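You operate a simulated robot arm through the tools that you are given. There is no shell and no other tool. Be economical: measure what you need, move in short steps, check, and stop when the job is done.

The job below is to be done with a simulated robot arm. You get a single attempt, and the scene is never put back.

## Task
Fetch the green key ring and set it on top of the slate square. Then take the blue tea infuser and put it on top of the yellow cube on the top of the wooden table.
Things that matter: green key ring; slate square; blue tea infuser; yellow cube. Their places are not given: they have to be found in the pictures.

It is judged by the outcome, as a careful person would: the job done as asked, and still so three seconds after it is handed in. It fails if anything else is knocked over, pushed out of place, dropped, spilled or broken.

## Robot
A 7-joint arm with a two-finger parallel gripper, fixed in place. Base frame: the origin is at the foot of the arm, x ahead of it, y to its left, z up; the work surface is at about z = 0. Units: m, rad, N and s.
With the tool pointing down near the work surface it reaches from about 0.22 to 0.58 m from the base axis. Its first joint turns from -1.152 to 1.152 rad. Payload 2.5 kg.
The TCP is the grasp point between the finger pads, 0.023 m short of the fingertips. In the tool frame z runs along the fingers and y along their closing line. The gripper opens to 0.094 m. The fingers are 0.038 m wide and 0.01 m thick; the gripper's body (0.054 by 0.096 m) begins 0.039 m behind the TCP.
Orientation is told as [roll, pitch, yaw] about the base's x, y, z axes, in that order, counted from this pose: with the fingers straight down and closing along the base's y, the tool's x points along the base's -x, its y along +y and its z along -z.

## Interface
- The arm moves only by the tool nudge_tool. Its argument "motion" is a list of rows, each an object of numbers (a shift or turn left out is 0, a gripper value left out holds the last): "ax", "ay", "az": the turn, a rotation vector about the tool's x, y, z in units of 60 degrees (1.0 is 60 degrees); "x", "y", "z": the shift along the tool's x, y, z in units of 150 mm (1.0 is 150 mm); "grip": the gripper command, from -1 (shut) to 1 (fully open), values between in proportion. In form: [{"ax": .., "ay": .., "az": .., "x": .., "y": .., "z": .., "grip": ..}, ...]. A call has 1 to 12 rows; each row is the pose to reach, as a shift and turn from the pose commanded when the call began, along the tool's axes at that moment. A call with a number of a shift or a turn outside -1 to 1 is refused whole. A row lasts 0.2 s, in which the tool goes at most 0.05 m and 0.15 rad; a call with a longer step from one row to the next is refused whole, and so is a gripper value outside its range. Where a pose cannot be reached the arm comes as near as it can. A force on the tool above 40 N (or 10 N above the force at the start of the call, whichever is more), or a blocked arm, ends the call early, and 0.2 s more pass. Each finger travels about 0.108 m/s and halts on what it meets, pressing with about 41 N; the grip force reading is that of the motor and also rises with nothing between the fingers. The clock runs only during rows and for 0.2 s after the last one: add rows that repeat a pose to give the fingers time. The reply holds the time, the measured pose of the TCP, the force on the tool along the base axes, the opening and the grip force, in the units named above and with some noise, and new pictures: "views" is both (left out), scene, wrist or none.
- Cameras (640 x 400 px; columns grow to the right, rows downward): "scene" is fixed at [0.0974, -0.3984, 0.5456]; the picture's right is [0.92, -0.39, 0.00], its down [-0.24, -0.56, -0.79] and it looks along [0.31, 0.73, -0.61] (base axes); focal length 269 px, centre (320, 200). "wrist" rides on the gripper at [-0.039, 0, -0.044] in the tool frame; the picture's right is [0.00, -1.00, 0.00], its down [0.97, 0.00, -0.24] and it looks along [0.24, 0.00, 0.97] (tool axes); focal length 218 px, centre (320, 200).
- probe_pixels(camera, pixels): there is no depth. For up to 12 entries [column, row, z] of the newest picture of that camera ("zoom" is the newest enlarged one), the place [x, y] in the base frame at which the ray of that pixel passes the height z, good to about 0.002 m, but the place of the scene camera against the robot may be out by one fixed shift of up to 0.012 m in any direction. No time passes.
- close_up(camera, box): a new picture of the part [left, top, right, bottom] of that camera's present view, enlarged. No time passes.
- job_done(): hands the job in; it is judged then, once.

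Keep the steps short. Do not move on a guess: measure, check each grasp and each placing, and mend mistakes. In all there are 80 turns and 120 pictures (those below and enlarged ones count). Leave the gripper open and the arm clear of the work at the hand-in unless told otherwise, and finish with a single line.

The tools are called after "Call:" as name(argument=value, ...) on one line, values as JSON. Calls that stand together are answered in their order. nudge_tool: Moves the arm, as the interface text tells. Its arguments: {"type":"object","properties":{"motion":{"type":"array","items":{"type":"object","properties":{"ax":{"type":"number"},"ay":{"type":"number"},"az":{"type":"number"},"x":{"type":"number"},"y":{"type":"number"},"z":{"type":"number"},"grip":{"type":"number"}}}},"views":{"type":"string","enum":["both","scene","wrist","none"]}},"required":["motion"]} The other tools are called the same way: probe_pixels (camera, pixels) gives the place at which the rays of pixels pass given heights; close_up (camera, box) takes an enlarged picture of a part of a camera's view; job_done () hands the job in.

At the start:

```text
time_s: 0.0
position: [0.4195, 0.109, 0.3615]
tcp_rot: [-0.001, 0.0, -0.001]
force: [-0.3, 0.7, -0.7]
width: 0.0939
grasp_force: 0.0
```

scene: 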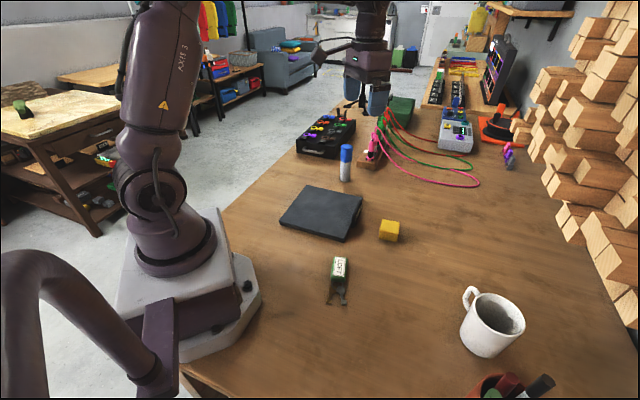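
wrist: 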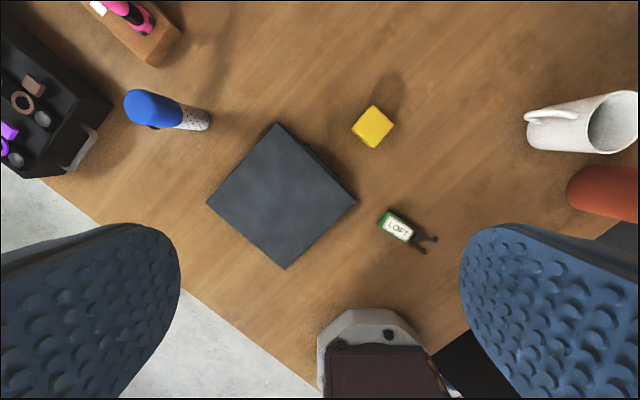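

I see the slate square (wrist ~282,195), the yellow cube (372,126), the key ring tagged LOFT (397,226) and the blue infuser (165,110). Next I enlarge these and probe their places.

Call:
close_up(camera="wrist", box=[340, 90, 460, 270])

Call:
close_up(camera="scene", box=[270, 130, 430, 320])

Call:
probe_pixels(camera="wrist", pixels=[[380, 222, 0.01], [410, 235, 0.01], [436, 240, 0.0], [277, 123, 0.02], [357, 202, 0.02], [286, 268, 0.02], [207, 202, 0.02], [372, 130, 0.03], [140, 108, 0.08], [205, 120, 0.0]])

Call:
probe_pixels(camera="scene", pixels=[[345, 180, 0.0], [346, 147, 0.08], [389, 224, 0.03], [340, 258, 0.015], [335, 276, 0.015], [337, 303, 0.0]])

```text
2.22 times, centred on (400, 180) of wrist
```

zoom: 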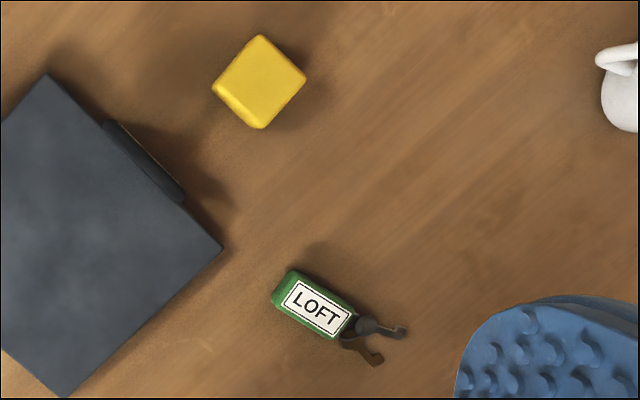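

```text
2.11 times, centred on (350, 225) of scene
```

zoom: 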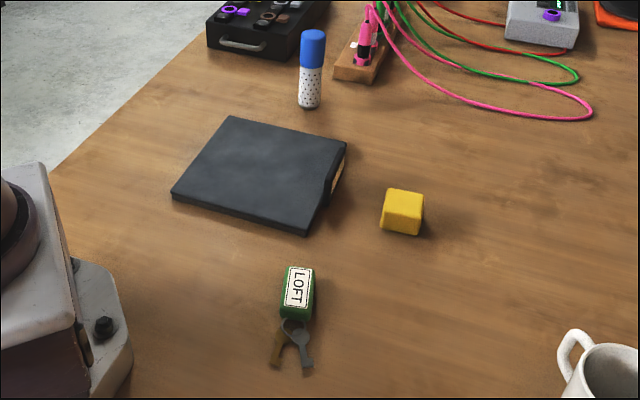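

```text
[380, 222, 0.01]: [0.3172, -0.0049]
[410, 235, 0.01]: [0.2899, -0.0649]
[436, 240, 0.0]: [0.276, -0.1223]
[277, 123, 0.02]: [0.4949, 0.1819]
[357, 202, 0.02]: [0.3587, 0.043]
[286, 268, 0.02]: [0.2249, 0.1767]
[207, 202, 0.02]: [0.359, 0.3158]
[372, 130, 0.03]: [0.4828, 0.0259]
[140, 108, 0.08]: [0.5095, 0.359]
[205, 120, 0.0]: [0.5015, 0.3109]
```

```text
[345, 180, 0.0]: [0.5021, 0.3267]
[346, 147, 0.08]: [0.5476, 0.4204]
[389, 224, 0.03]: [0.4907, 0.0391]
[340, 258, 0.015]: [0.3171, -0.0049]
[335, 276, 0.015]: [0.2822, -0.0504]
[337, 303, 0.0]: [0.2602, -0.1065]
```

The fob is near (0.303, -0.035) with its long axis along about (-0.44,-0.9). I move above it, turning the tool so the fingers close across the fob, and look again from about z=0.22.

Call:
nudge_tool(motion=[{"x": 0.1, "y": -0.12, "z": 0.115, "az": -0.133}, {"x": 0.2, "y": -0.24, "z": 0.23, "az": -0.266}, {"x": 0.3, "y": -0.36, "z": 0.345, "az": -0.4}, {"x": 0.4, "y": -0.48, "z": 0.46, "az": -0.533}, {"x": 0.5, "y": -0.6, "z": 0.575, "az": -0.666}, {"x": 0.6, "y": -0.72, "z": 0.69, "az": -0.8}, {"x": 0.7, "y": -0.84, "z": 0.805, "az": -0.933}, {"x": 0.8, "y": -0.96, "z": 0.92, "az": -1.0}, {"x": 0.8, "y": -0.96, "z": 0.92, "az": -1.0}])

```text
time_s: 2.0
position: [0.2989, -0.0353, 0.2231]
tcp_rot: [0.001, -0.001, 1.049]
force: [-0.2, -0.1, -0.1]
width: 0.094
grasp_force: 0.1
```

scene: 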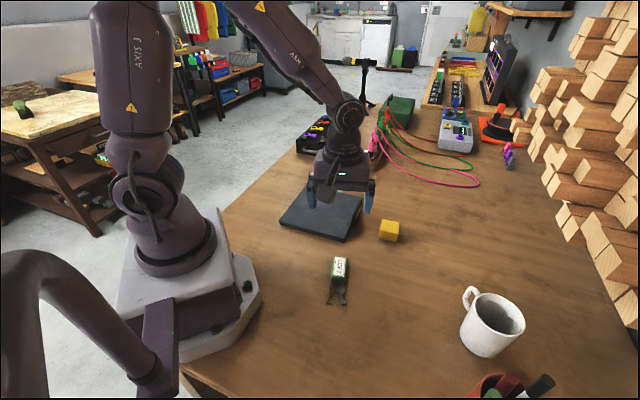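
wrist: 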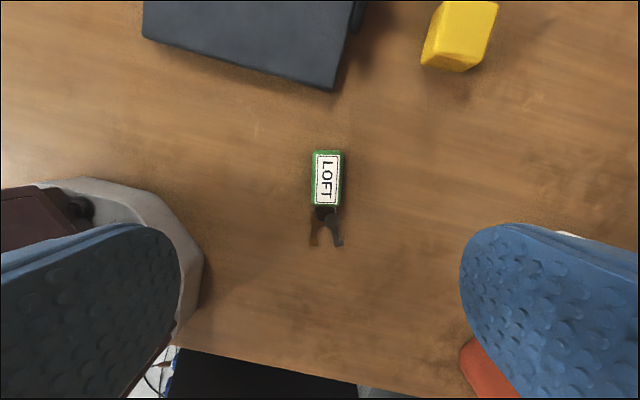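

The fob now lies straight along the picture's column 327 (rows 150–205), so the alignment is right. Now I probe its outline and look at it enlarged.

Call:
close_up(camera="wrist", box=[250, 110, 410, 260])

Call:
close_up(camera="scene", box=[300, 240, 380, 310])

Call:
probe_pixels(camera="wrist", pixels=[[312, 178, 0.015], [342, 178, 0.015], [327, 151, 0.015], [327, 205, 0.015], [327, 246, 0.0], [334, 90, 0.0], [334, 90, 0.03], [142, 36, 0.03], [457, 70, 0.0]])

```text
2.67 times, centred on (330, 185) of wrist
```

zoom: 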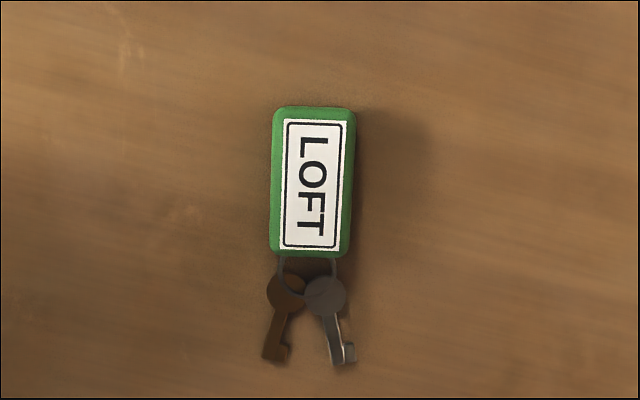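

```text
5.71 times, centred on (340, 275) of scene
```

zoom: 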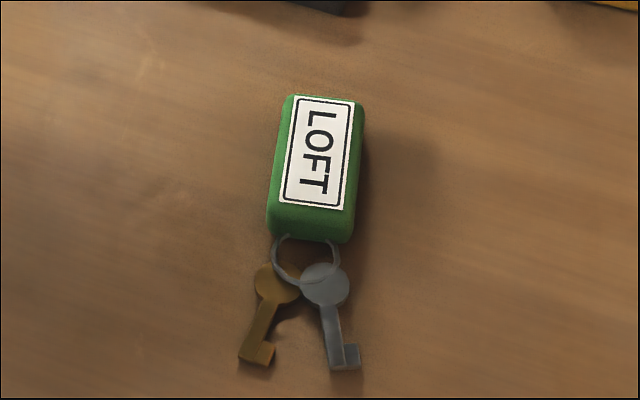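

```text
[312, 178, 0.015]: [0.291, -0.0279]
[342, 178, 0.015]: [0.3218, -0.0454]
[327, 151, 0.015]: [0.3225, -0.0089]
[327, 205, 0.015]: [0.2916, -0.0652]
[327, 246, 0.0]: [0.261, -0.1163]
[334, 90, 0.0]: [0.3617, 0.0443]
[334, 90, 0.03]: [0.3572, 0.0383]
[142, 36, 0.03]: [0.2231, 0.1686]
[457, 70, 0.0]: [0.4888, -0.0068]
```

Fob: centre (0.306,-0.037), about 0.035 wide. I centre on it and drop to z≈0.09, then check.

Call:
nudge_tool(motion=[{"x": -0.017, "y": -0.048, "z": 0.25}, {"x": -0.017, "y": -0.048, "z": 0.5}, {"x": -0.017, "y": -0.048, "z": 0.75}, {"x": -0.017, "y": -0.048, "z": 0.9}, {"x": -0.017, "y": -0.048, "z": 0.9}], views="wrist")

```text
time_s: 3.2
position: [0.3062, -0.0366, 0.0859]
tcp_rot: [-0.001, -0.001, 1.048]
force: [0.0, 0.4, -0.1]
width: 0.094
grasp_force: 0.1
```

wrist: 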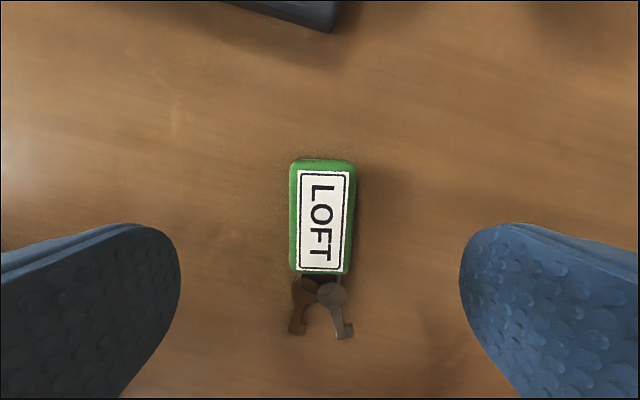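

The fob is centred (col ~322). I lower to z≈0.028 (fingertips ~5 mm off the table) and close.

Call:
nudge_tool(motion=[{"z": 0.15}, {"z": 0.3}, {"z": 0.388}, {"z": 0.388, "grip": -1}, {"z": 0.388, "grip": -1}, {"z": 0.388, "grip": -1}, {"z": 0.388, "grip": -1}], views="wrist")

```text
time_s: 4.8
position: [0.3059, -0.0349, 0.0271]
tcp_rot: [0.0, 0.0, 1.046]
force: [0.1, -0.7, 0.0]
width: 0.0349
grasp_force: 41.0
```

wrist: 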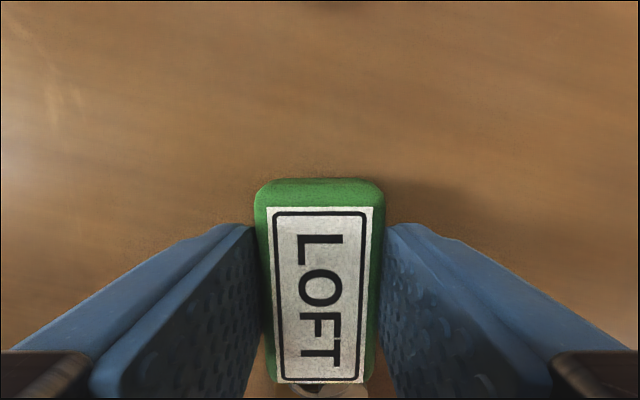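

Gripped at 0.035 m. I lift 0.14 m and check the hold.

Call:
nudge_tool(motion=[{"z": -0.2}, {"z": -0.4}, {"z": -0.65}, {"z": -0.93}, {"z": -0.93}])

```text
time_s: 6.0
position: [0.3048, -0.0378, 0.1685]
tcp_rot: [0.0, 0.001, 1.047]
force: [-0.5, -0.7, -1.0]
width: 0.0351
grasp_force: 40.7
```

scene: 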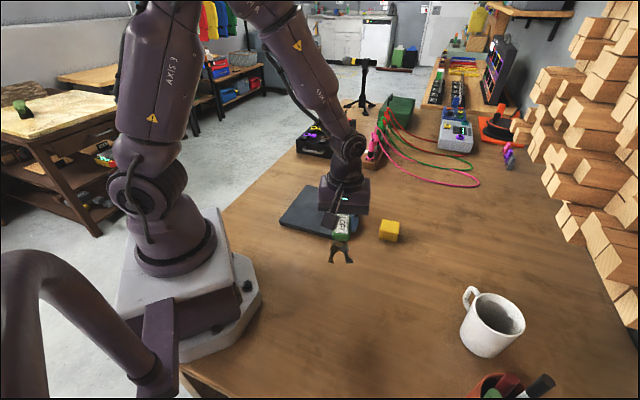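
wrist: 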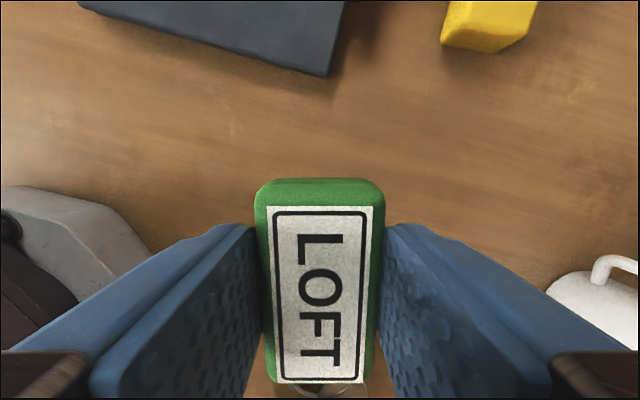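

Held well. The slate centre is about (0.36, 0.18); I carry the fob at z≈0.17 in two calls to about (0.372, 0.20), so that fob plus keys sit about the middle.

Call:
nudge_tool(motion=[{"x": -0.13, "y": 0.033}, {"x": -0.27, "y": 0.067}, {"x": -0.4, "y": 0.1}, {"x": -0.53, "y": 0.133}, {"x": -0.67, "y": 0.167}, {"x": -0.8, "y": 0.203}], views="none")

Call:
nudge_tool(motion=[{"x": -0.13, "y": 0.033}, {"x": -0.27, "y": 0.067}, {"x": -0.4, "y": 0.1}, {"x": -0.53, "y": 0.133}, {"x": -0.67, "y": 0.167}, {"x": -0.8, "y": 0.203}, {"x": -0.8, "y": 0.203}])

```text
time_s: 7.4
position: [0.3402, 0.0829, 0.1702]
tcp_rot: [0.001, -0.002, 1.047]
force: [0.4, 0.8, -0.6]
width: 0.0351
grasp_force: 41.3
```

```text
time_s: 9.0
position: [0.3751, 0.2027, 0.1683]
tcp_rot: [0.0, -0.001, 1.048]
force: [-1.3, 0.1, -0.5]
width: 0.0351
grasp_force: 41.2
```

scene: 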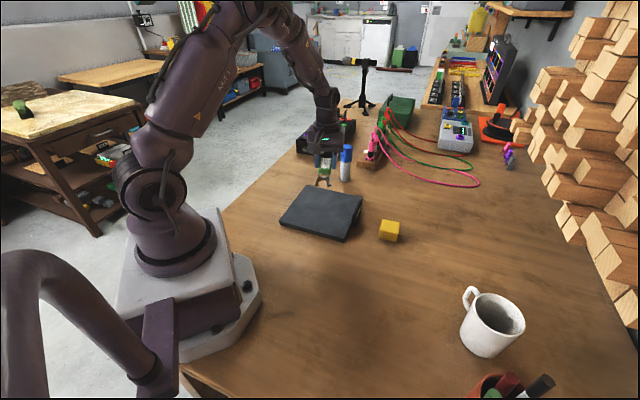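
wrist: 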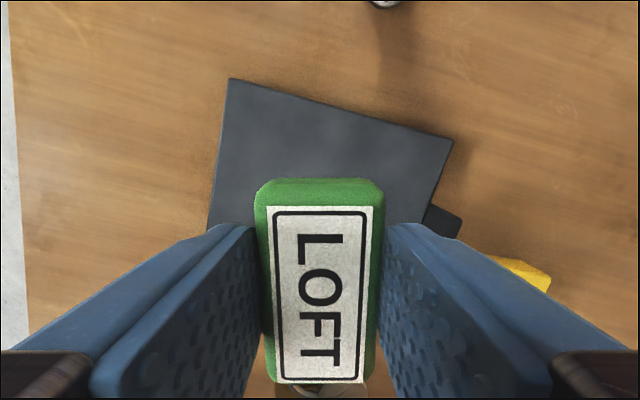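

The slate's far corners are at wrist (230,80) and (452,140). I check where they are and estimate thickness.

Call:
probe_pixels(camera="wrist", pixels=[[230, 80, 0.02], [452, 140, 0.02], [230, 80, 0.03], [452, 140, 0.03], [390, 0, 0.0]])

Call:
close_up(camera="scene", box=[270, 130, 410, 250])

```text
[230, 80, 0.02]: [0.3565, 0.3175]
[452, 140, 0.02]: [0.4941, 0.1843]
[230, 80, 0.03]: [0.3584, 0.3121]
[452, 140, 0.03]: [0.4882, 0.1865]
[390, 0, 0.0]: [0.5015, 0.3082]
```

```text
3.33 times, centred on (340, 190) of scene
```

zoom: 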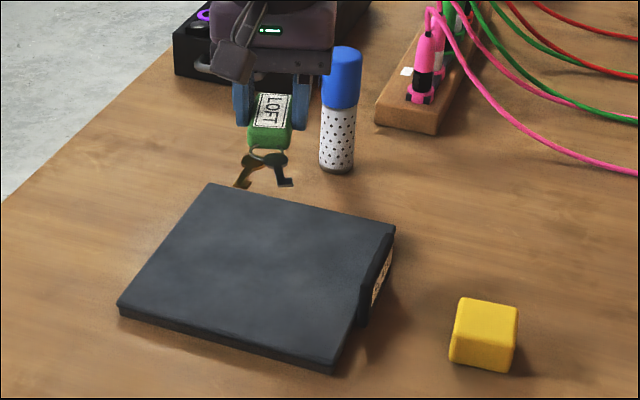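

Slate top is about z=0.02, so the fob should touch at TCP z≈0.048. I lower to about 0.056 first.

Call:
nudge_tool(motion=[{"z": 0.15}, {"z": 0.3}, {"z": 0.45}, {"z": 0.6}, {"z": 0.7}, {"z": 0.75}, {"z": 0.75}])

Call:
close_up(camera="scene", box=[280, 160, 380, 250])

```text
time_s: 10.6
position: [0.3738, 0.2017, 0.0556]
tcp_rot: [0.0, 0.0, 1.047]
force: [-0.8, 0.5, -1.6]
width: 0.0348
grasp_force: 40.5
```

scene: 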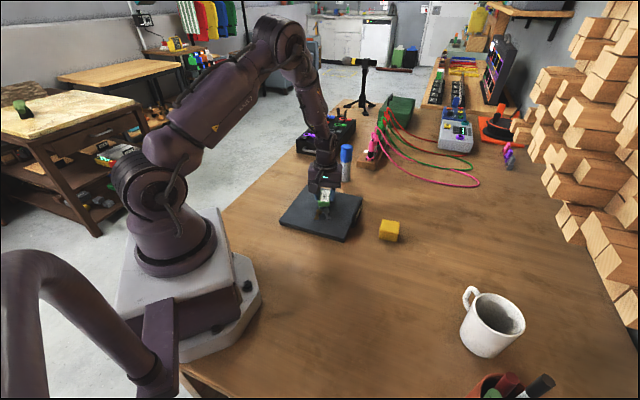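
wrist: 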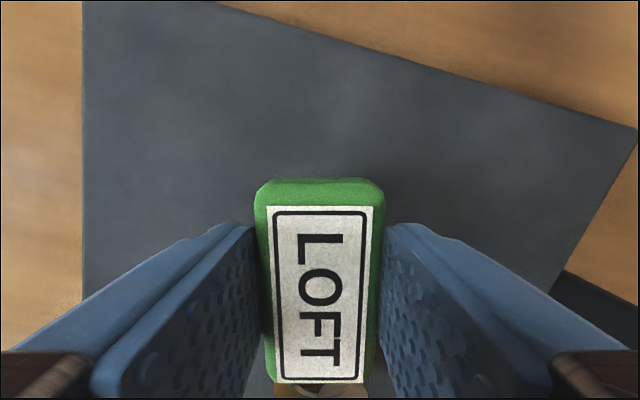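

```text
4.44 times, centred on (330, 205) of scene
```

zoom: 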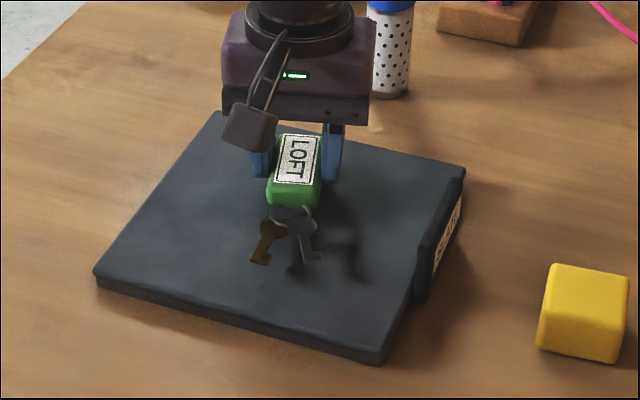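

The fob is just above the slate. I lower in small steps and watch the force.

Call:
nudge_tool(motion=[{"z": 0.02}, {"z": 0.03}, {"z": 0.04}, {"z": 0.04}], views="none")

```text
time_s: 11.6
position: [0.3732, 0.2016, 0.0507]
tcp_rot: [-0.001, 0.0, 1.046]
force: [0.3, -0.5, -0.9]
width: 0.035
grasp_force: 40.5
```

No contact yet (force -0.9 N). A few millimetres more.

Call:
nudge_tool(motion=[{"z": 0.01}, {"z": 0.017}, {"z": 0.017}], views="none")

```text
time_s: 12.4
position: [0.3729, 0.2001, 0.0485]
tcp_rot: [-0.001, 0.0, 1.047]
force: [-0.7, 0.3, -1.0]
width: 0.0348
grasp_force: 40.4
```

Call:
nudge_tool(motion=[{"z": 0.007}, {"z": 0.013}, {"z": 0.013}], views="wrist")

Call:
close_up(camera="scene", box=[300, 170, 360, 230])

```text
time_s: 13.2
position: [0.3731, 0.2026, 0.0463]
tcp_rot: [0.001, -0.001, 1.047]
force: [0.3, 0.1, -1.0]
width: 0.0352
grasp_force: 40.9
```

wrist: 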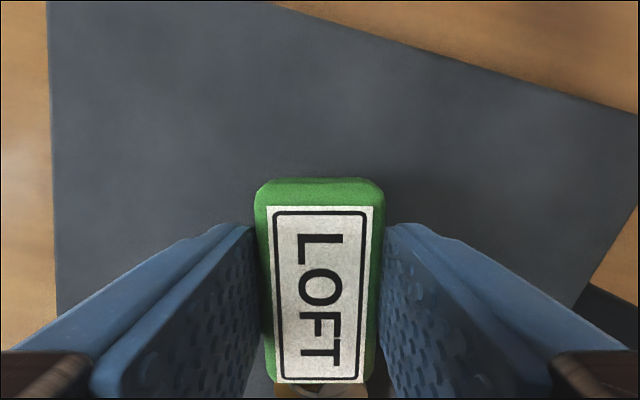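

```text
6.67 times, centred on (330, 200) of scene
```

zoom: 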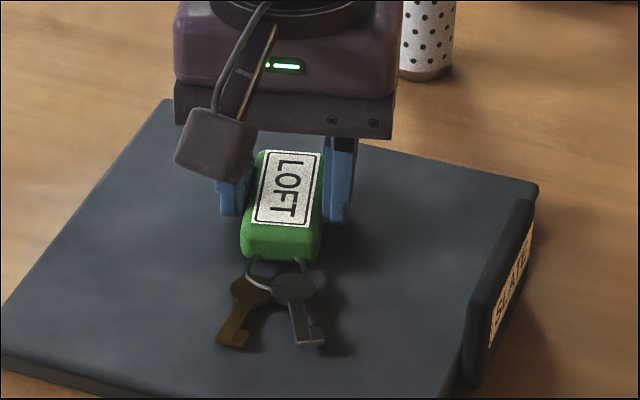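

Still no load; a small gap shows under the keys. I go down a few more mm.

Call:
nudge_tool(motion=[{"z": 0.007}, {"z": 0.014}, {"z": 0.014}], views="none")

Call:
nudge_tool(motion=[{"z": 0.007}, {"z": 0.014}, {"z": 0.014}], views="none")

Call:
close_up(camera="scene", box=[300, 170, 360, 230])

```text
time_s: 14.0
position: [0.3745, 0.2024, 0.0457]
tcp_rot: [0.002, -0.001, 1.046]
force: [-11.4, -2.4, 26.1]
width: 0.035
grasp_force: 41.2
```

```text
time_s: 14.6
position: [0.3732, 0.2027, 0.0434]
tcp_rot: [-0.002, -0.004, 1.048]
force: [-1.3, -1.7, 4.2]
width: 0.0351
grasp_force: 41.3
stopped in row 3: the force on the tool passed its limit (the readings are from after the stop); the commanded pose is now the measured one
```

```text
6.67 times, centred on (330, 200) of scene
```

zoom: 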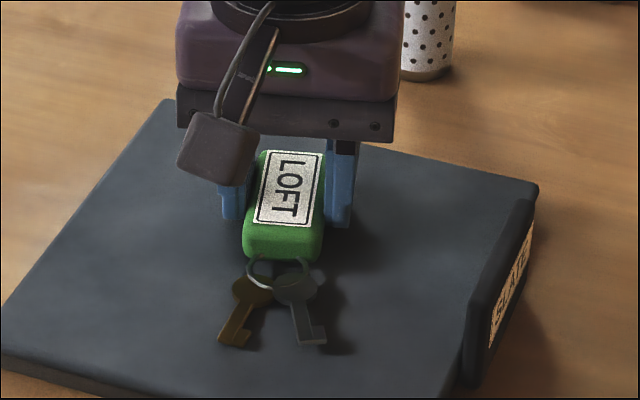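

Contact reached; the load is now 4 N and the slate hasn't shifted. I open the fingers.

Call:
nudge_tool(motion=[{"grip": 0.2}, {"grip": 0.5}, {"grip": 0.5}, {"z": -0.1, "grip": 0.5}, {"z": -0.3}, {"z": -0.6}, {"z": -0.85}, {"z": -0.85}])

Call:
close_up(camera="scene", box=[270, 130, 410, 250])

```text
time_s: 16.4
position: [0.3754, 0.2026, 0.1703]
tcp_rot: [0.0, -0.002, 1.047]
force: [0.5, 0.4, 0.3]
width: 0.0708
grasp_force: 0.1
```

scene: 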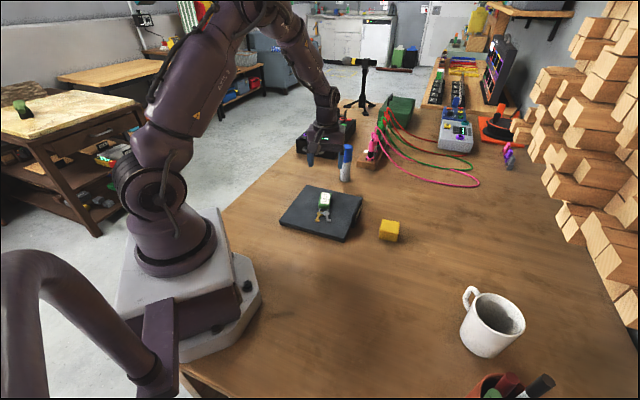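
wrist: 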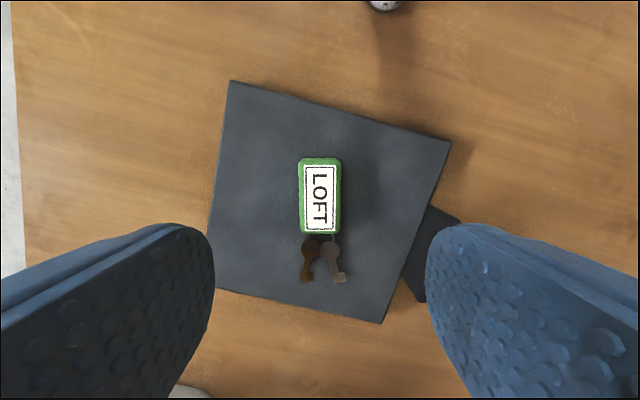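

```text
3.33 times, centred on (340, 190) of scene
```

zoom: 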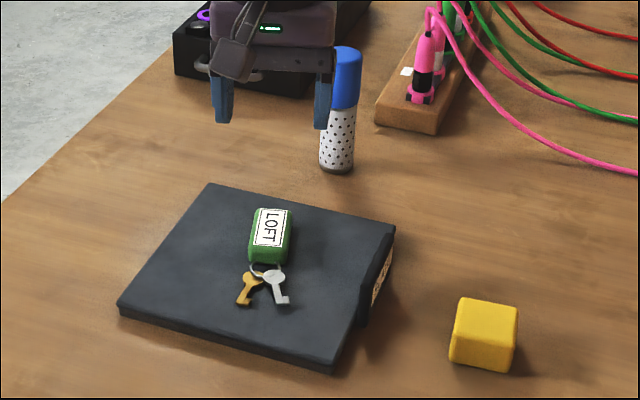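

The key ring lies flat in the middle of the slate and the slate hasn't moved. Now I rise and go partway toward the infuser for a view from above.

Call:
nudge_tool(motion=[{"z": -0.2}, {"z": -0.4, "x": -0.1, "y": -0.03}, {"z": -0.55, "x": -0.25, "y": -0.08}, {"z": -0.6, "x": -0.4, "y": -0.14, "grip": 1}, {"z": -0.6, "x": -0.455, "y": -0.16}, {"z": -0.6, "x": -0.455, "y": -0.16}])

```text
time_s: 17.8
position: [0.4291, 0.2494, 0.2607]
tcp_rot: [0.0, -0.002, 1.047]
force: [0.3, 0.3, 0.0]
width: 0.0941
grasp_force: 0.0
```

scene: 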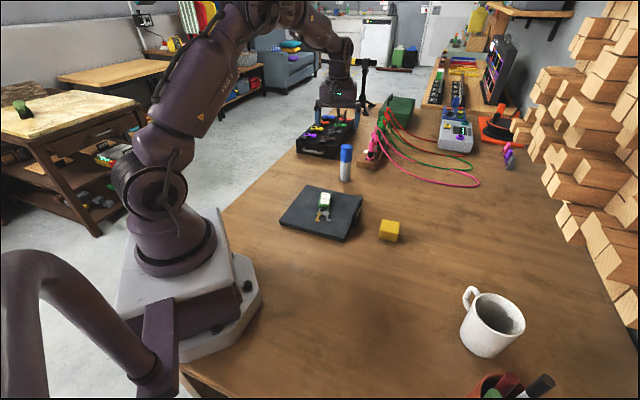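
wrist: 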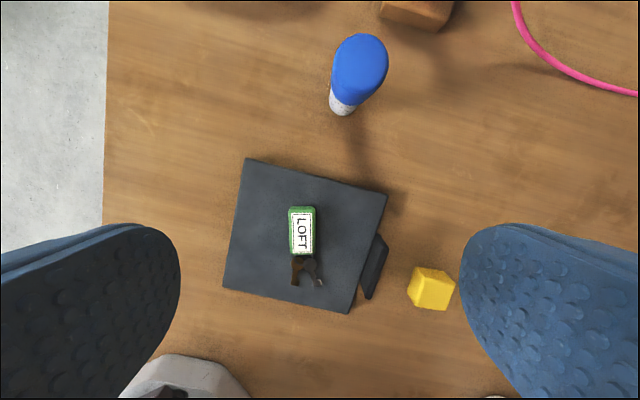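

The infuser shows at (358,70): base near (343,107), top up at about (363,58). The cube is at (431,288). I enlarge and probe.

Call:
close_up(camera="wrist", box=[290, 0, 450, 130])

Call:
close_up(camera="scene", box=[320, 130, 410, 250])

Call:
probe_pixels(camera="wrist", pixels=[[330, 105, 0.0], [356, 107, 0.0], [342, 116, 0.0], [333, 55, 0.1], [388, 60, 0.1], [362, 33, 0.1], [333, 55, 0.13], [388, 60, 0.13], [362, 33, 0.13], [436, 30, 0.02]])

```text
3.08 times, centred on (370, 65) of wrist
```

zoom: 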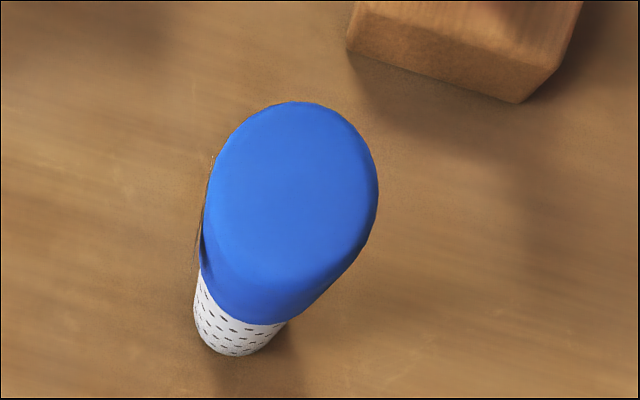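

```text
3.33 times, centred on (365, 190) of scene
```

zoom: 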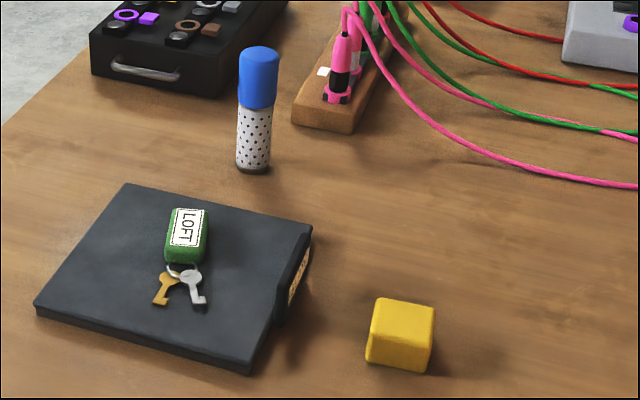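

```text
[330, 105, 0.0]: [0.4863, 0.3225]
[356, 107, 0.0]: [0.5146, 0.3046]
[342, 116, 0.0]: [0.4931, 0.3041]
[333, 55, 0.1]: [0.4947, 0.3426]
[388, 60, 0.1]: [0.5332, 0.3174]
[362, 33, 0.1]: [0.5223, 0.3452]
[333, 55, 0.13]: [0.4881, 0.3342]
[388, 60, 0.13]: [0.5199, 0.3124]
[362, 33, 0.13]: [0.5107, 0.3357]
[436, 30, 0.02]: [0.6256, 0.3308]
```

The infuser stands at about (0.502, 0.318), about 0.13 tall and 0.036 wide. I turn the tool so the fingers close square to the reach direction, and go above it at z≈0.20 to check reach.

Call:
nudge_tool(motion=[{"x": -0.13, "y": -0.04, "az": 0.092}, {"x": -0.26, "y": -0.08, "az": 0.184}, {"x": -0.39, "y": -0.12, "z": 0.1, "az": 0.276}, {"x": -0.52, "y": -0.16, "z": 0.2, "az": 0.368}, {"x": -0.639, "y": -0.192, "z": 0.3, "az": 0.46}, {"x": -0.639, "y": -0.192, "z": 0.4, "az": 0.46}, {"x": -0.639, "y": -0.192, "z": 0.4, "az": 0.46}])

```text
time_s: 19.4
position: [0.5019, 0.3181, 0.2005]
tcp_rot: [0.0, -0.002, 0.567]
force: [0.6, 0.6, -0.4]
width: 0.0941
grasp_force: 0.1
```

scene: 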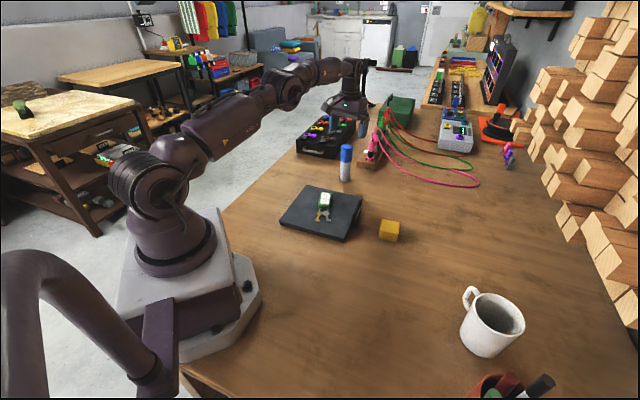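
wrist: 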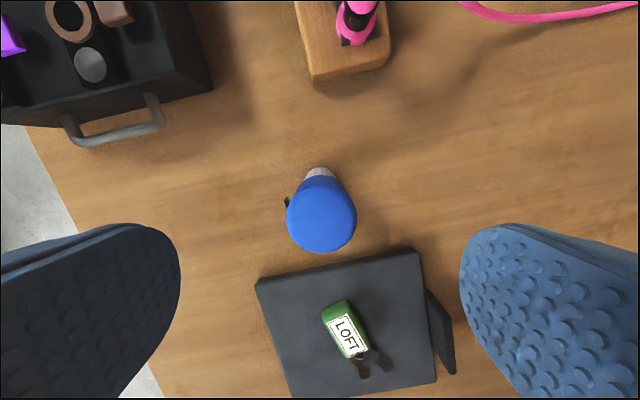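

Reach is fine here. The cap is at (321,215); a small dark clip sticks out at (288,203). I enlarge and probe.

Call:
close_up(camera="wrist", box=[260, 150, 380, 270])

Call:
probe_pixels(camera="wrist", pixels=[[286, 217, 0.13], [357, 217, 0.13], [321, 254, 0.13], [321, 217, 0.13], [304, 175, 0.0], [334, 175, 0.0], [319, 167, 0.0], [288, 203, 0.1]])

```text
3.33 times, centred on (320, 210) of wrist
```

zoom: 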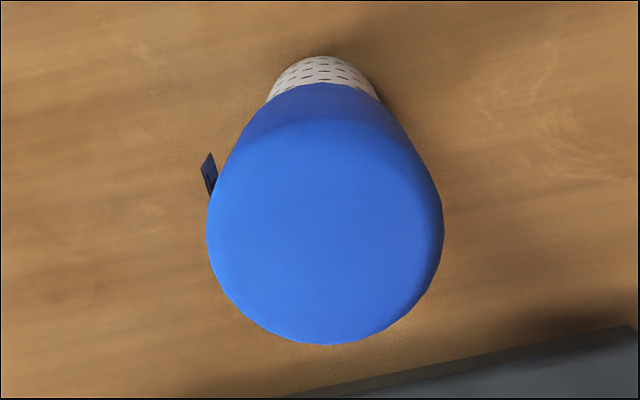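

```text
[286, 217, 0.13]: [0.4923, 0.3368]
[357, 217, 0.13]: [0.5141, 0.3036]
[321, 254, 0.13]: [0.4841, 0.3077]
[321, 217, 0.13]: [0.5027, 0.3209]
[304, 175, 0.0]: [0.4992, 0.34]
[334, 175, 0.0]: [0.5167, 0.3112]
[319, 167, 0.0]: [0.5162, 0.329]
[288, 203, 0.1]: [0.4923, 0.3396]
```

The clip/tag is on the infuser's +y side (direction ~112°), just where a finger would press. I turn the tool 50° about its axis so that the fingers close beside the tag instead.

Call:
nudge_tool(motion=[{"az": -0.14}, {"az": -0.28}, {"az": -0.42}, {"az": -0.56}, {"az": -0.7}, {"az": -0.83}, {"az": -0.83}], views="wrist")

Call:
close_up(camera="wrist", box=[260, 130, 380, 270])

```text
time_s: 21.0
position: [0.5018, 0.3196, 0.2021]
tcp_rot: [-0.001, 0.0, 1.437]
force: [0.6, 0.2, -0.3]
width: 0.0941
grasp_force: 0.2
```

wrist: 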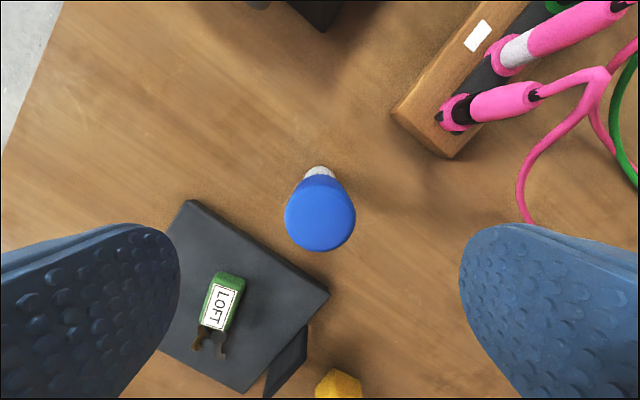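

```text
2.86 times, centred on (320, 200) of wrist
```

zoom: 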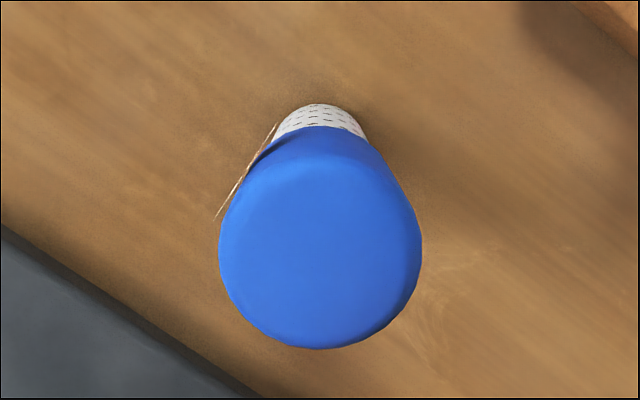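

The tag is a thin card tangent to the cap facing about 141°. Closing along 51° avoids it fully (tool yaw -39°). I check that the power strip and plug don't get in the way of a finger at (0.535, 0.36).

Call:
probe_pixels(camera="wrist", pixels=[[393, 112, 0.03], [448, 157, 0.03], [440, 115, 0.06], [460, 100, 0.08], [330, 30, 0.05], [540, 210, 0.01]])

Call:
nudge_tool(motion=[{"az": 0.14}, {"az": 0.28}, {"az": 0.42}, {"az": 0.56}, {"az": 0.7}, {"az": 0.84}, {"az": 0.98}], views="none")

Call:
nudge_tool(motion=[{"az": 0.14}, {"az": 0.28}, {"az": 0.42}, {"az": 0.56}, {"az": 0.7}, {"az": 0.84}, {"az": 0.98}, {"az": 1.0}], views="wrist")

```text
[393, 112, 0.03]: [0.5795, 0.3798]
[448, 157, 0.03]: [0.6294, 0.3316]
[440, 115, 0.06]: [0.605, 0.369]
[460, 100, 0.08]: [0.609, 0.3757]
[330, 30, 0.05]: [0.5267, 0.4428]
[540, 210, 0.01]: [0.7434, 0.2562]
```

```text
time_s: 22.6
position: [0.5018, 0.3185, 0.2001]
tcp_rot: [-0.001, 0.0, 0.403]
force: [-0.3, -0.2, 0.9]
width: 0.0941
grasp_force: 0.1
```

```text
time_s: 24.4
position: [0.5014, 0.3181, 0.2004]
tcp_rot: [0.001, 0.001, -0.64]
force: [-0.4, 0.1, -0.7]
width: 0.0941
grasp_force: 0.0
```

wrist: 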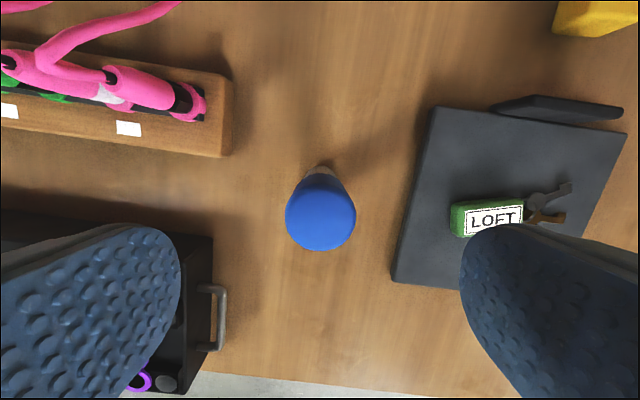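

The cap is centred (col 321). I check the black box edge and handle heights relative to the left finger.

Call:
probe_pixels(camera="wrist", pixels=[[212, 240, 0.0], [212, 240, 0.06], [226, 290, 0.05], [232, 155, 0.03], [286, 213, 0.13], [356, 213, 0.13], [320, 251, 0.13], [320, 213, 0.13], [320, 165, 0.0], [205, 100, 0.06]])

Call:
close_up(camera="wrist", box=[260, 140, 380, 280])

```text
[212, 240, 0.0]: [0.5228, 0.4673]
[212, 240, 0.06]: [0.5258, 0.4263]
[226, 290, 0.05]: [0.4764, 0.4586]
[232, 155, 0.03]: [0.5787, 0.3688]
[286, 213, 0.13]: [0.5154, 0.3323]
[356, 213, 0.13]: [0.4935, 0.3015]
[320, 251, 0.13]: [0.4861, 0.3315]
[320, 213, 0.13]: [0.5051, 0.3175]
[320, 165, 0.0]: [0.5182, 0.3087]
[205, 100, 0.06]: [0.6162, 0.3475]
```

```text
2.86 times, centred on (320, 210) of wrist
```

zoom: 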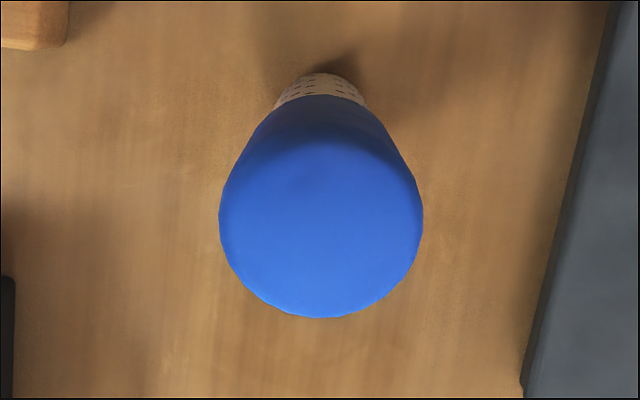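

Centre agrees within 2 mm with the TCP, and obstacles are 4+ cm off. I lower to z≈0.103 with open fingers.

Call:
nudge_tool(motion=[{"z": 0.15}, {"z": 0.3}, {"z": 0.45}, {"z": 0.55}, {"z": 0.6}, {"z": 0.65}, {"z": 0.65}])

Call:
close_up(camera="scene", box=[300, 90, 400, 200])

```text
time_s: 26.0
position: [0.5027, 0.3179, 0.1048]
tcp_rot: [0.004, 0.002, -0.638]
force: [0.1, 0.0, -0.2]
width: 0.0936
grasp_force: 0.2
```

scene: 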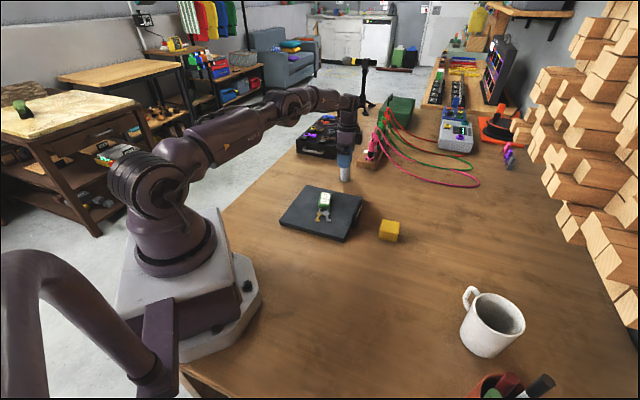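
wrist: 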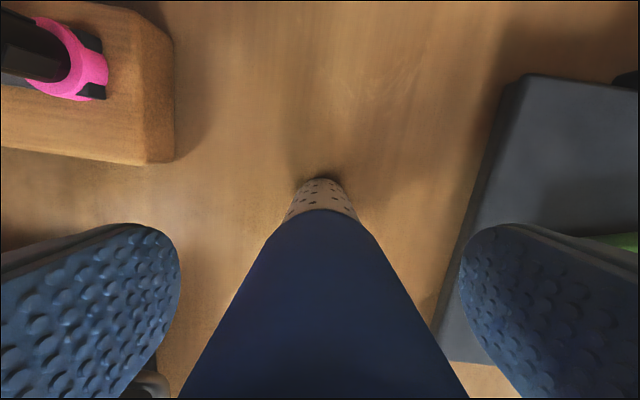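

```text
3.64 times, centred on (350, 145) of scene
```

zoom: 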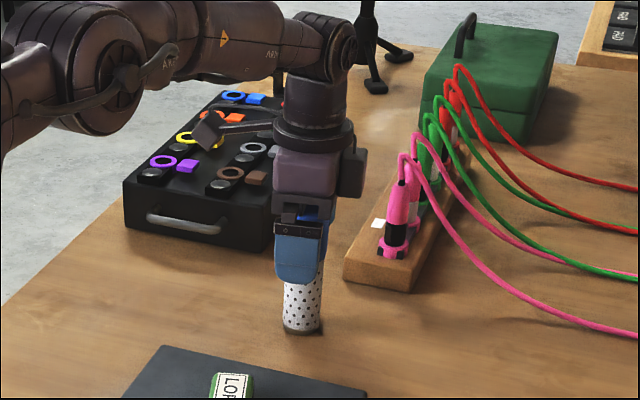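

The fingers straddle the cap, with no contact. Now I close and watch.

Call:
nudge_tool(motion=[{"grip": -0.1}, {"grip": -0.3}, {"grip": -1}, {"grip": -1}, {"grip": -1}], views="wrist")

```text
time_s: 27.2
position: [0.5016, 0.3176, 0.1042]
tcp_rot: [0.003, 0.0, -0.639]
force: [-0.3, -0.2, -0.5]
width: 0.0389
grasp_force: 41.4
```

wrist: 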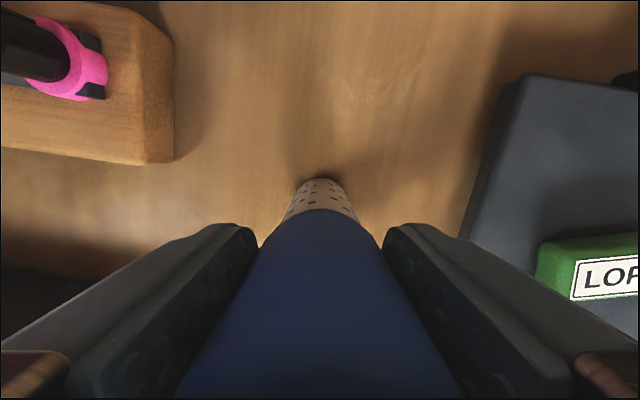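

Held at 0.039 m. I lift 0.10 m straight up and check that the whole infuser comes along.

Call:
nudge_tool(motion=[{"z": -0.07}, {"z": -0.2}, {"z": -0.4}, {"z": -0.6}, {"z": -0.67}, {"z": -0.67}])

Call:
close_up(camera="scene", box=[300, 60, 410, 250])

```text
time_s: 28.6
position: [0.5016, 0.3186, 0.2052]
tcp_rot: [0.002, 0.0, -0.638]
force: [-0.5, -0.1, -1.1]
width: 0.0388
grasp_force: 40.8
```

scene: 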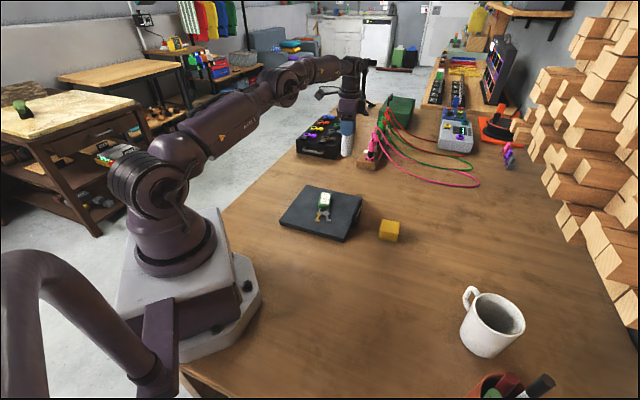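
wrist: 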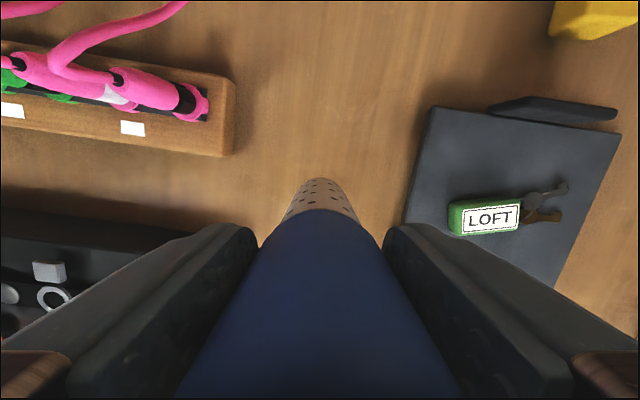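

```text
2.11 times, centred on (355, 155) of scene
```

zoom: 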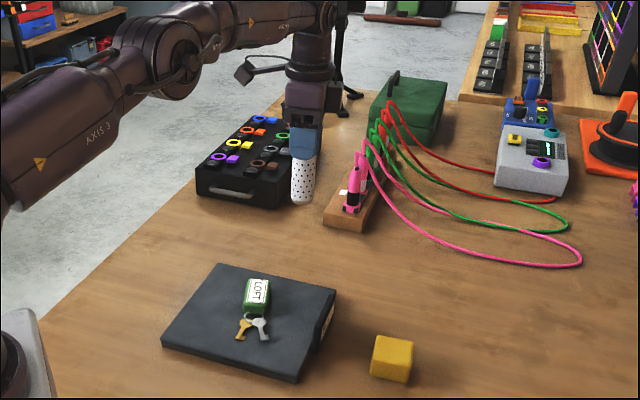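

The infuser is lifted cleanly, bottom at about z=0.10. I carry it slowly toward the cube, stopping short near (0.42, 0.13) to look at the cube.

Call:
nudge_tool(motion=[{"x": -0.03, "y": -0.13, "z": -0.03}, {"x": -0.06, "y": -0.27, "z": -0.06}, {"x": -0.09, "y": -0.4, "z": -0.1}, {"x": -0.12, "y": -0.53, "z": -0.1}, {"x": -0.154, "y": -0.667, "z": -0.1}], views="none")

Call:
nudge_tool(motion=[{"x": -0.03, "y": -0.13}, {"x": -0.06, "y": -0.27}, {"x": -0.09, "y": -0.4}, {"x": -0.12, "y": -0.53}, {"x": -0.154, "y": -0.667}, {"x": -0.154, "y": -0.667}])

```text
time_s: 29.8
position: [0.4616, 0.2248, 0.2189]
tcp_rot: [0.002, 0.0, -0.639]
force: [1.0, 0.5, -1.0]
width: 0.0389
grasp_force: 40.5
```

```text
time_s: 31.2
position: [0.4192, 0.1289, 0.2193]
tcp_rot: [0.002, 0.001, -0.639]
force: [0.5, 0.6, -0.8]
width: 0.0386
grasp_force: 40.9
```

scene: 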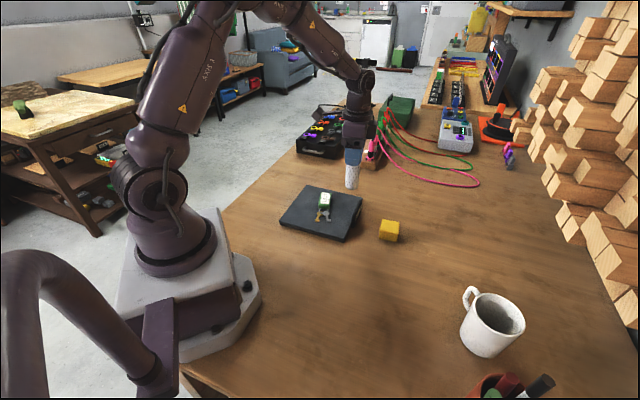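
wrist: 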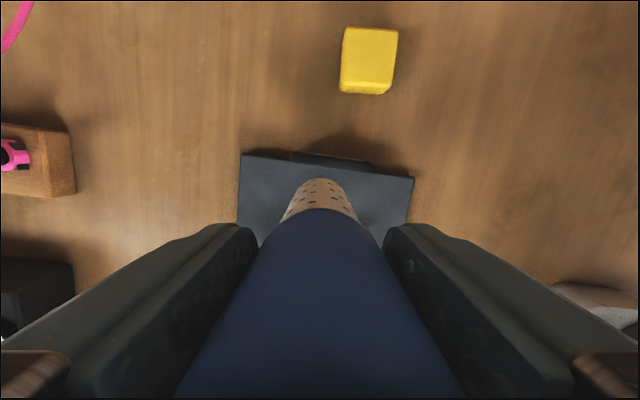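

Call:
close_up(camera="wrist", box=[310, 10, 430, 110])

Call:
close_up(camera="scene", box=[360, 200, 420, 250])

```text
4.00 times, centred on (370, 60) of wrist
```

zoom: 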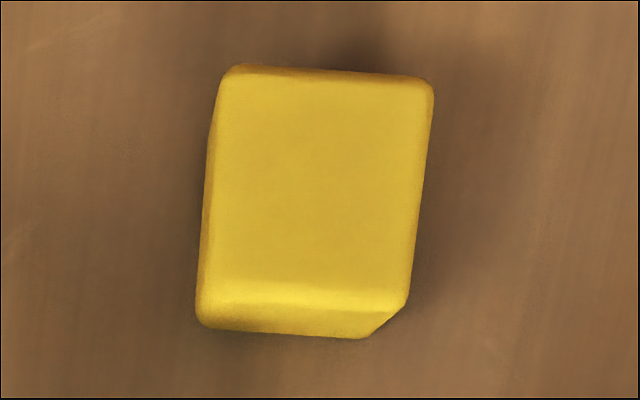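

```text
8.00 times, centred on (390, 225) of scene
```

zoom: 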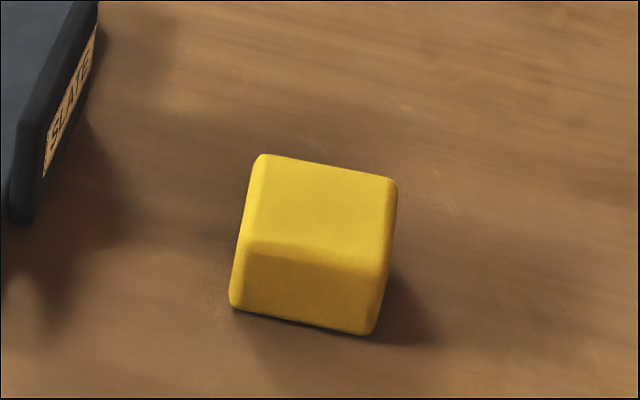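

I see the cube's top face in both views. I probe its corners at heights 0 and 0.04 to find size, place and turn.

Call:
probe_pixels(camera="wrist", pixels=[[347, 27.5, 0.04], [398, 31, 0.04], [391.5, 85, 0.04], [342, 83, 0.04], [341, 92, 0.0], [382, 94, 0.0], [391.5, 86, 0.0]])

Call:
probe_pixels(camera="scene", pixels=[[382.75, 219.6, 0.04], [399.6, 222.5, 0.04], [398.1, 233.75, 0.04], [380.4, 230.6, 0.04], [379, 238.4, 0.0], [396.25, 241.6, 0.0], [345, 188, 0.12]])

```text
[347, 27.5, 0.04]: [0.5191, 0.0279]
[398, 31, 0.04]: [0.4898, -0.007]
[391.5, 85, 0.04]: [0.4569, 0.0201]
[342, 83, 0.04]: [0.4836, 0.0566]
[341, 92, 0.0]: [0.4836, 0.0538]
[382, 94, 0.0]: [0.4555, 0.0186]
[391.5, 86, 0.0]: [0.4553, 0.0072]
```

```text
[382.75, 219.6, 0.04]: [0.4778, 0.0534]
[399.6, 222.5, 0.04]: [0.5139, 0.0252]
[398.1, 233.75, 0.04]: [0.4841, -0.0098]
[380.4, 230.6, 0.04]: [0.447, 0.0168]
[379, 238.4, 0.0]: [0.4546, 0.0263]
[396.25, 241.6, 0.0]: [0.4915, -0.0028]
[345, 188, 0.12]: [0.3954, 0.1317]
```

Cube is about 0.044 on a side, top centre near (0.486, 0.025). I move the infuser over it at this height.

Call:
nudge_tool(motion=[{"x": -0.15, "y": -0.06}, {"x": -0.3, "y": -0.12}, {"x": -0.45, "y": -0.18}, {"x": -0.6, "y": -0.23}, {"x": -0.72, "y": -0.27}, {"x": -0.77, "y": -0.291}, {"x": -0.77, "y": -0.291}])

Call:
close_up(camera="scene", box=[340, 130, 440, 250])

```text
time_s: 32.8
position: [0.4856, 0.0249, 0.2188]
tcp_rot: [0.001, 0.0, -0.641]
force: [0.0, -0.4, -2.0]
width: 0.0388
grasp_force: 41.1
```

scene: 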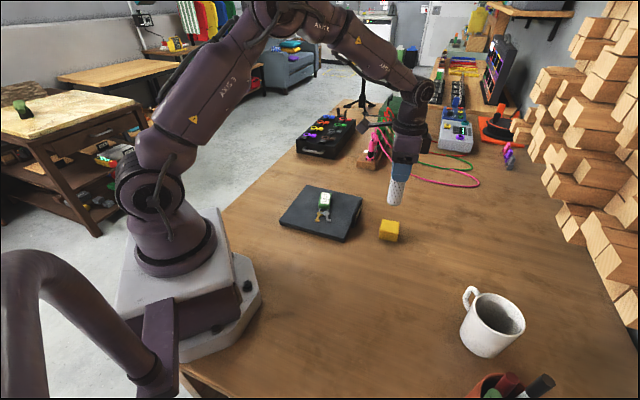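
wrist: 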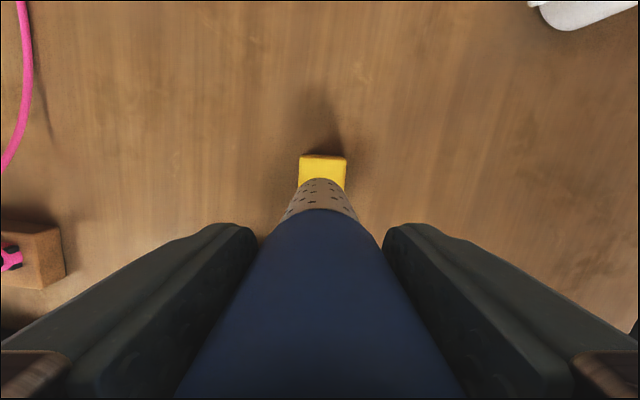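

```text
3.33 times, centred on (390, 190) of scene
```

zoom: 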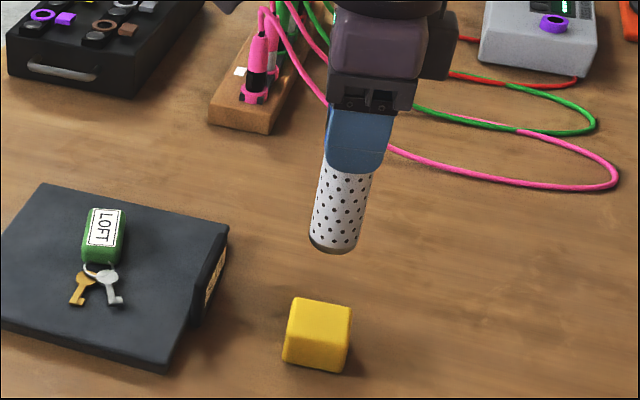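

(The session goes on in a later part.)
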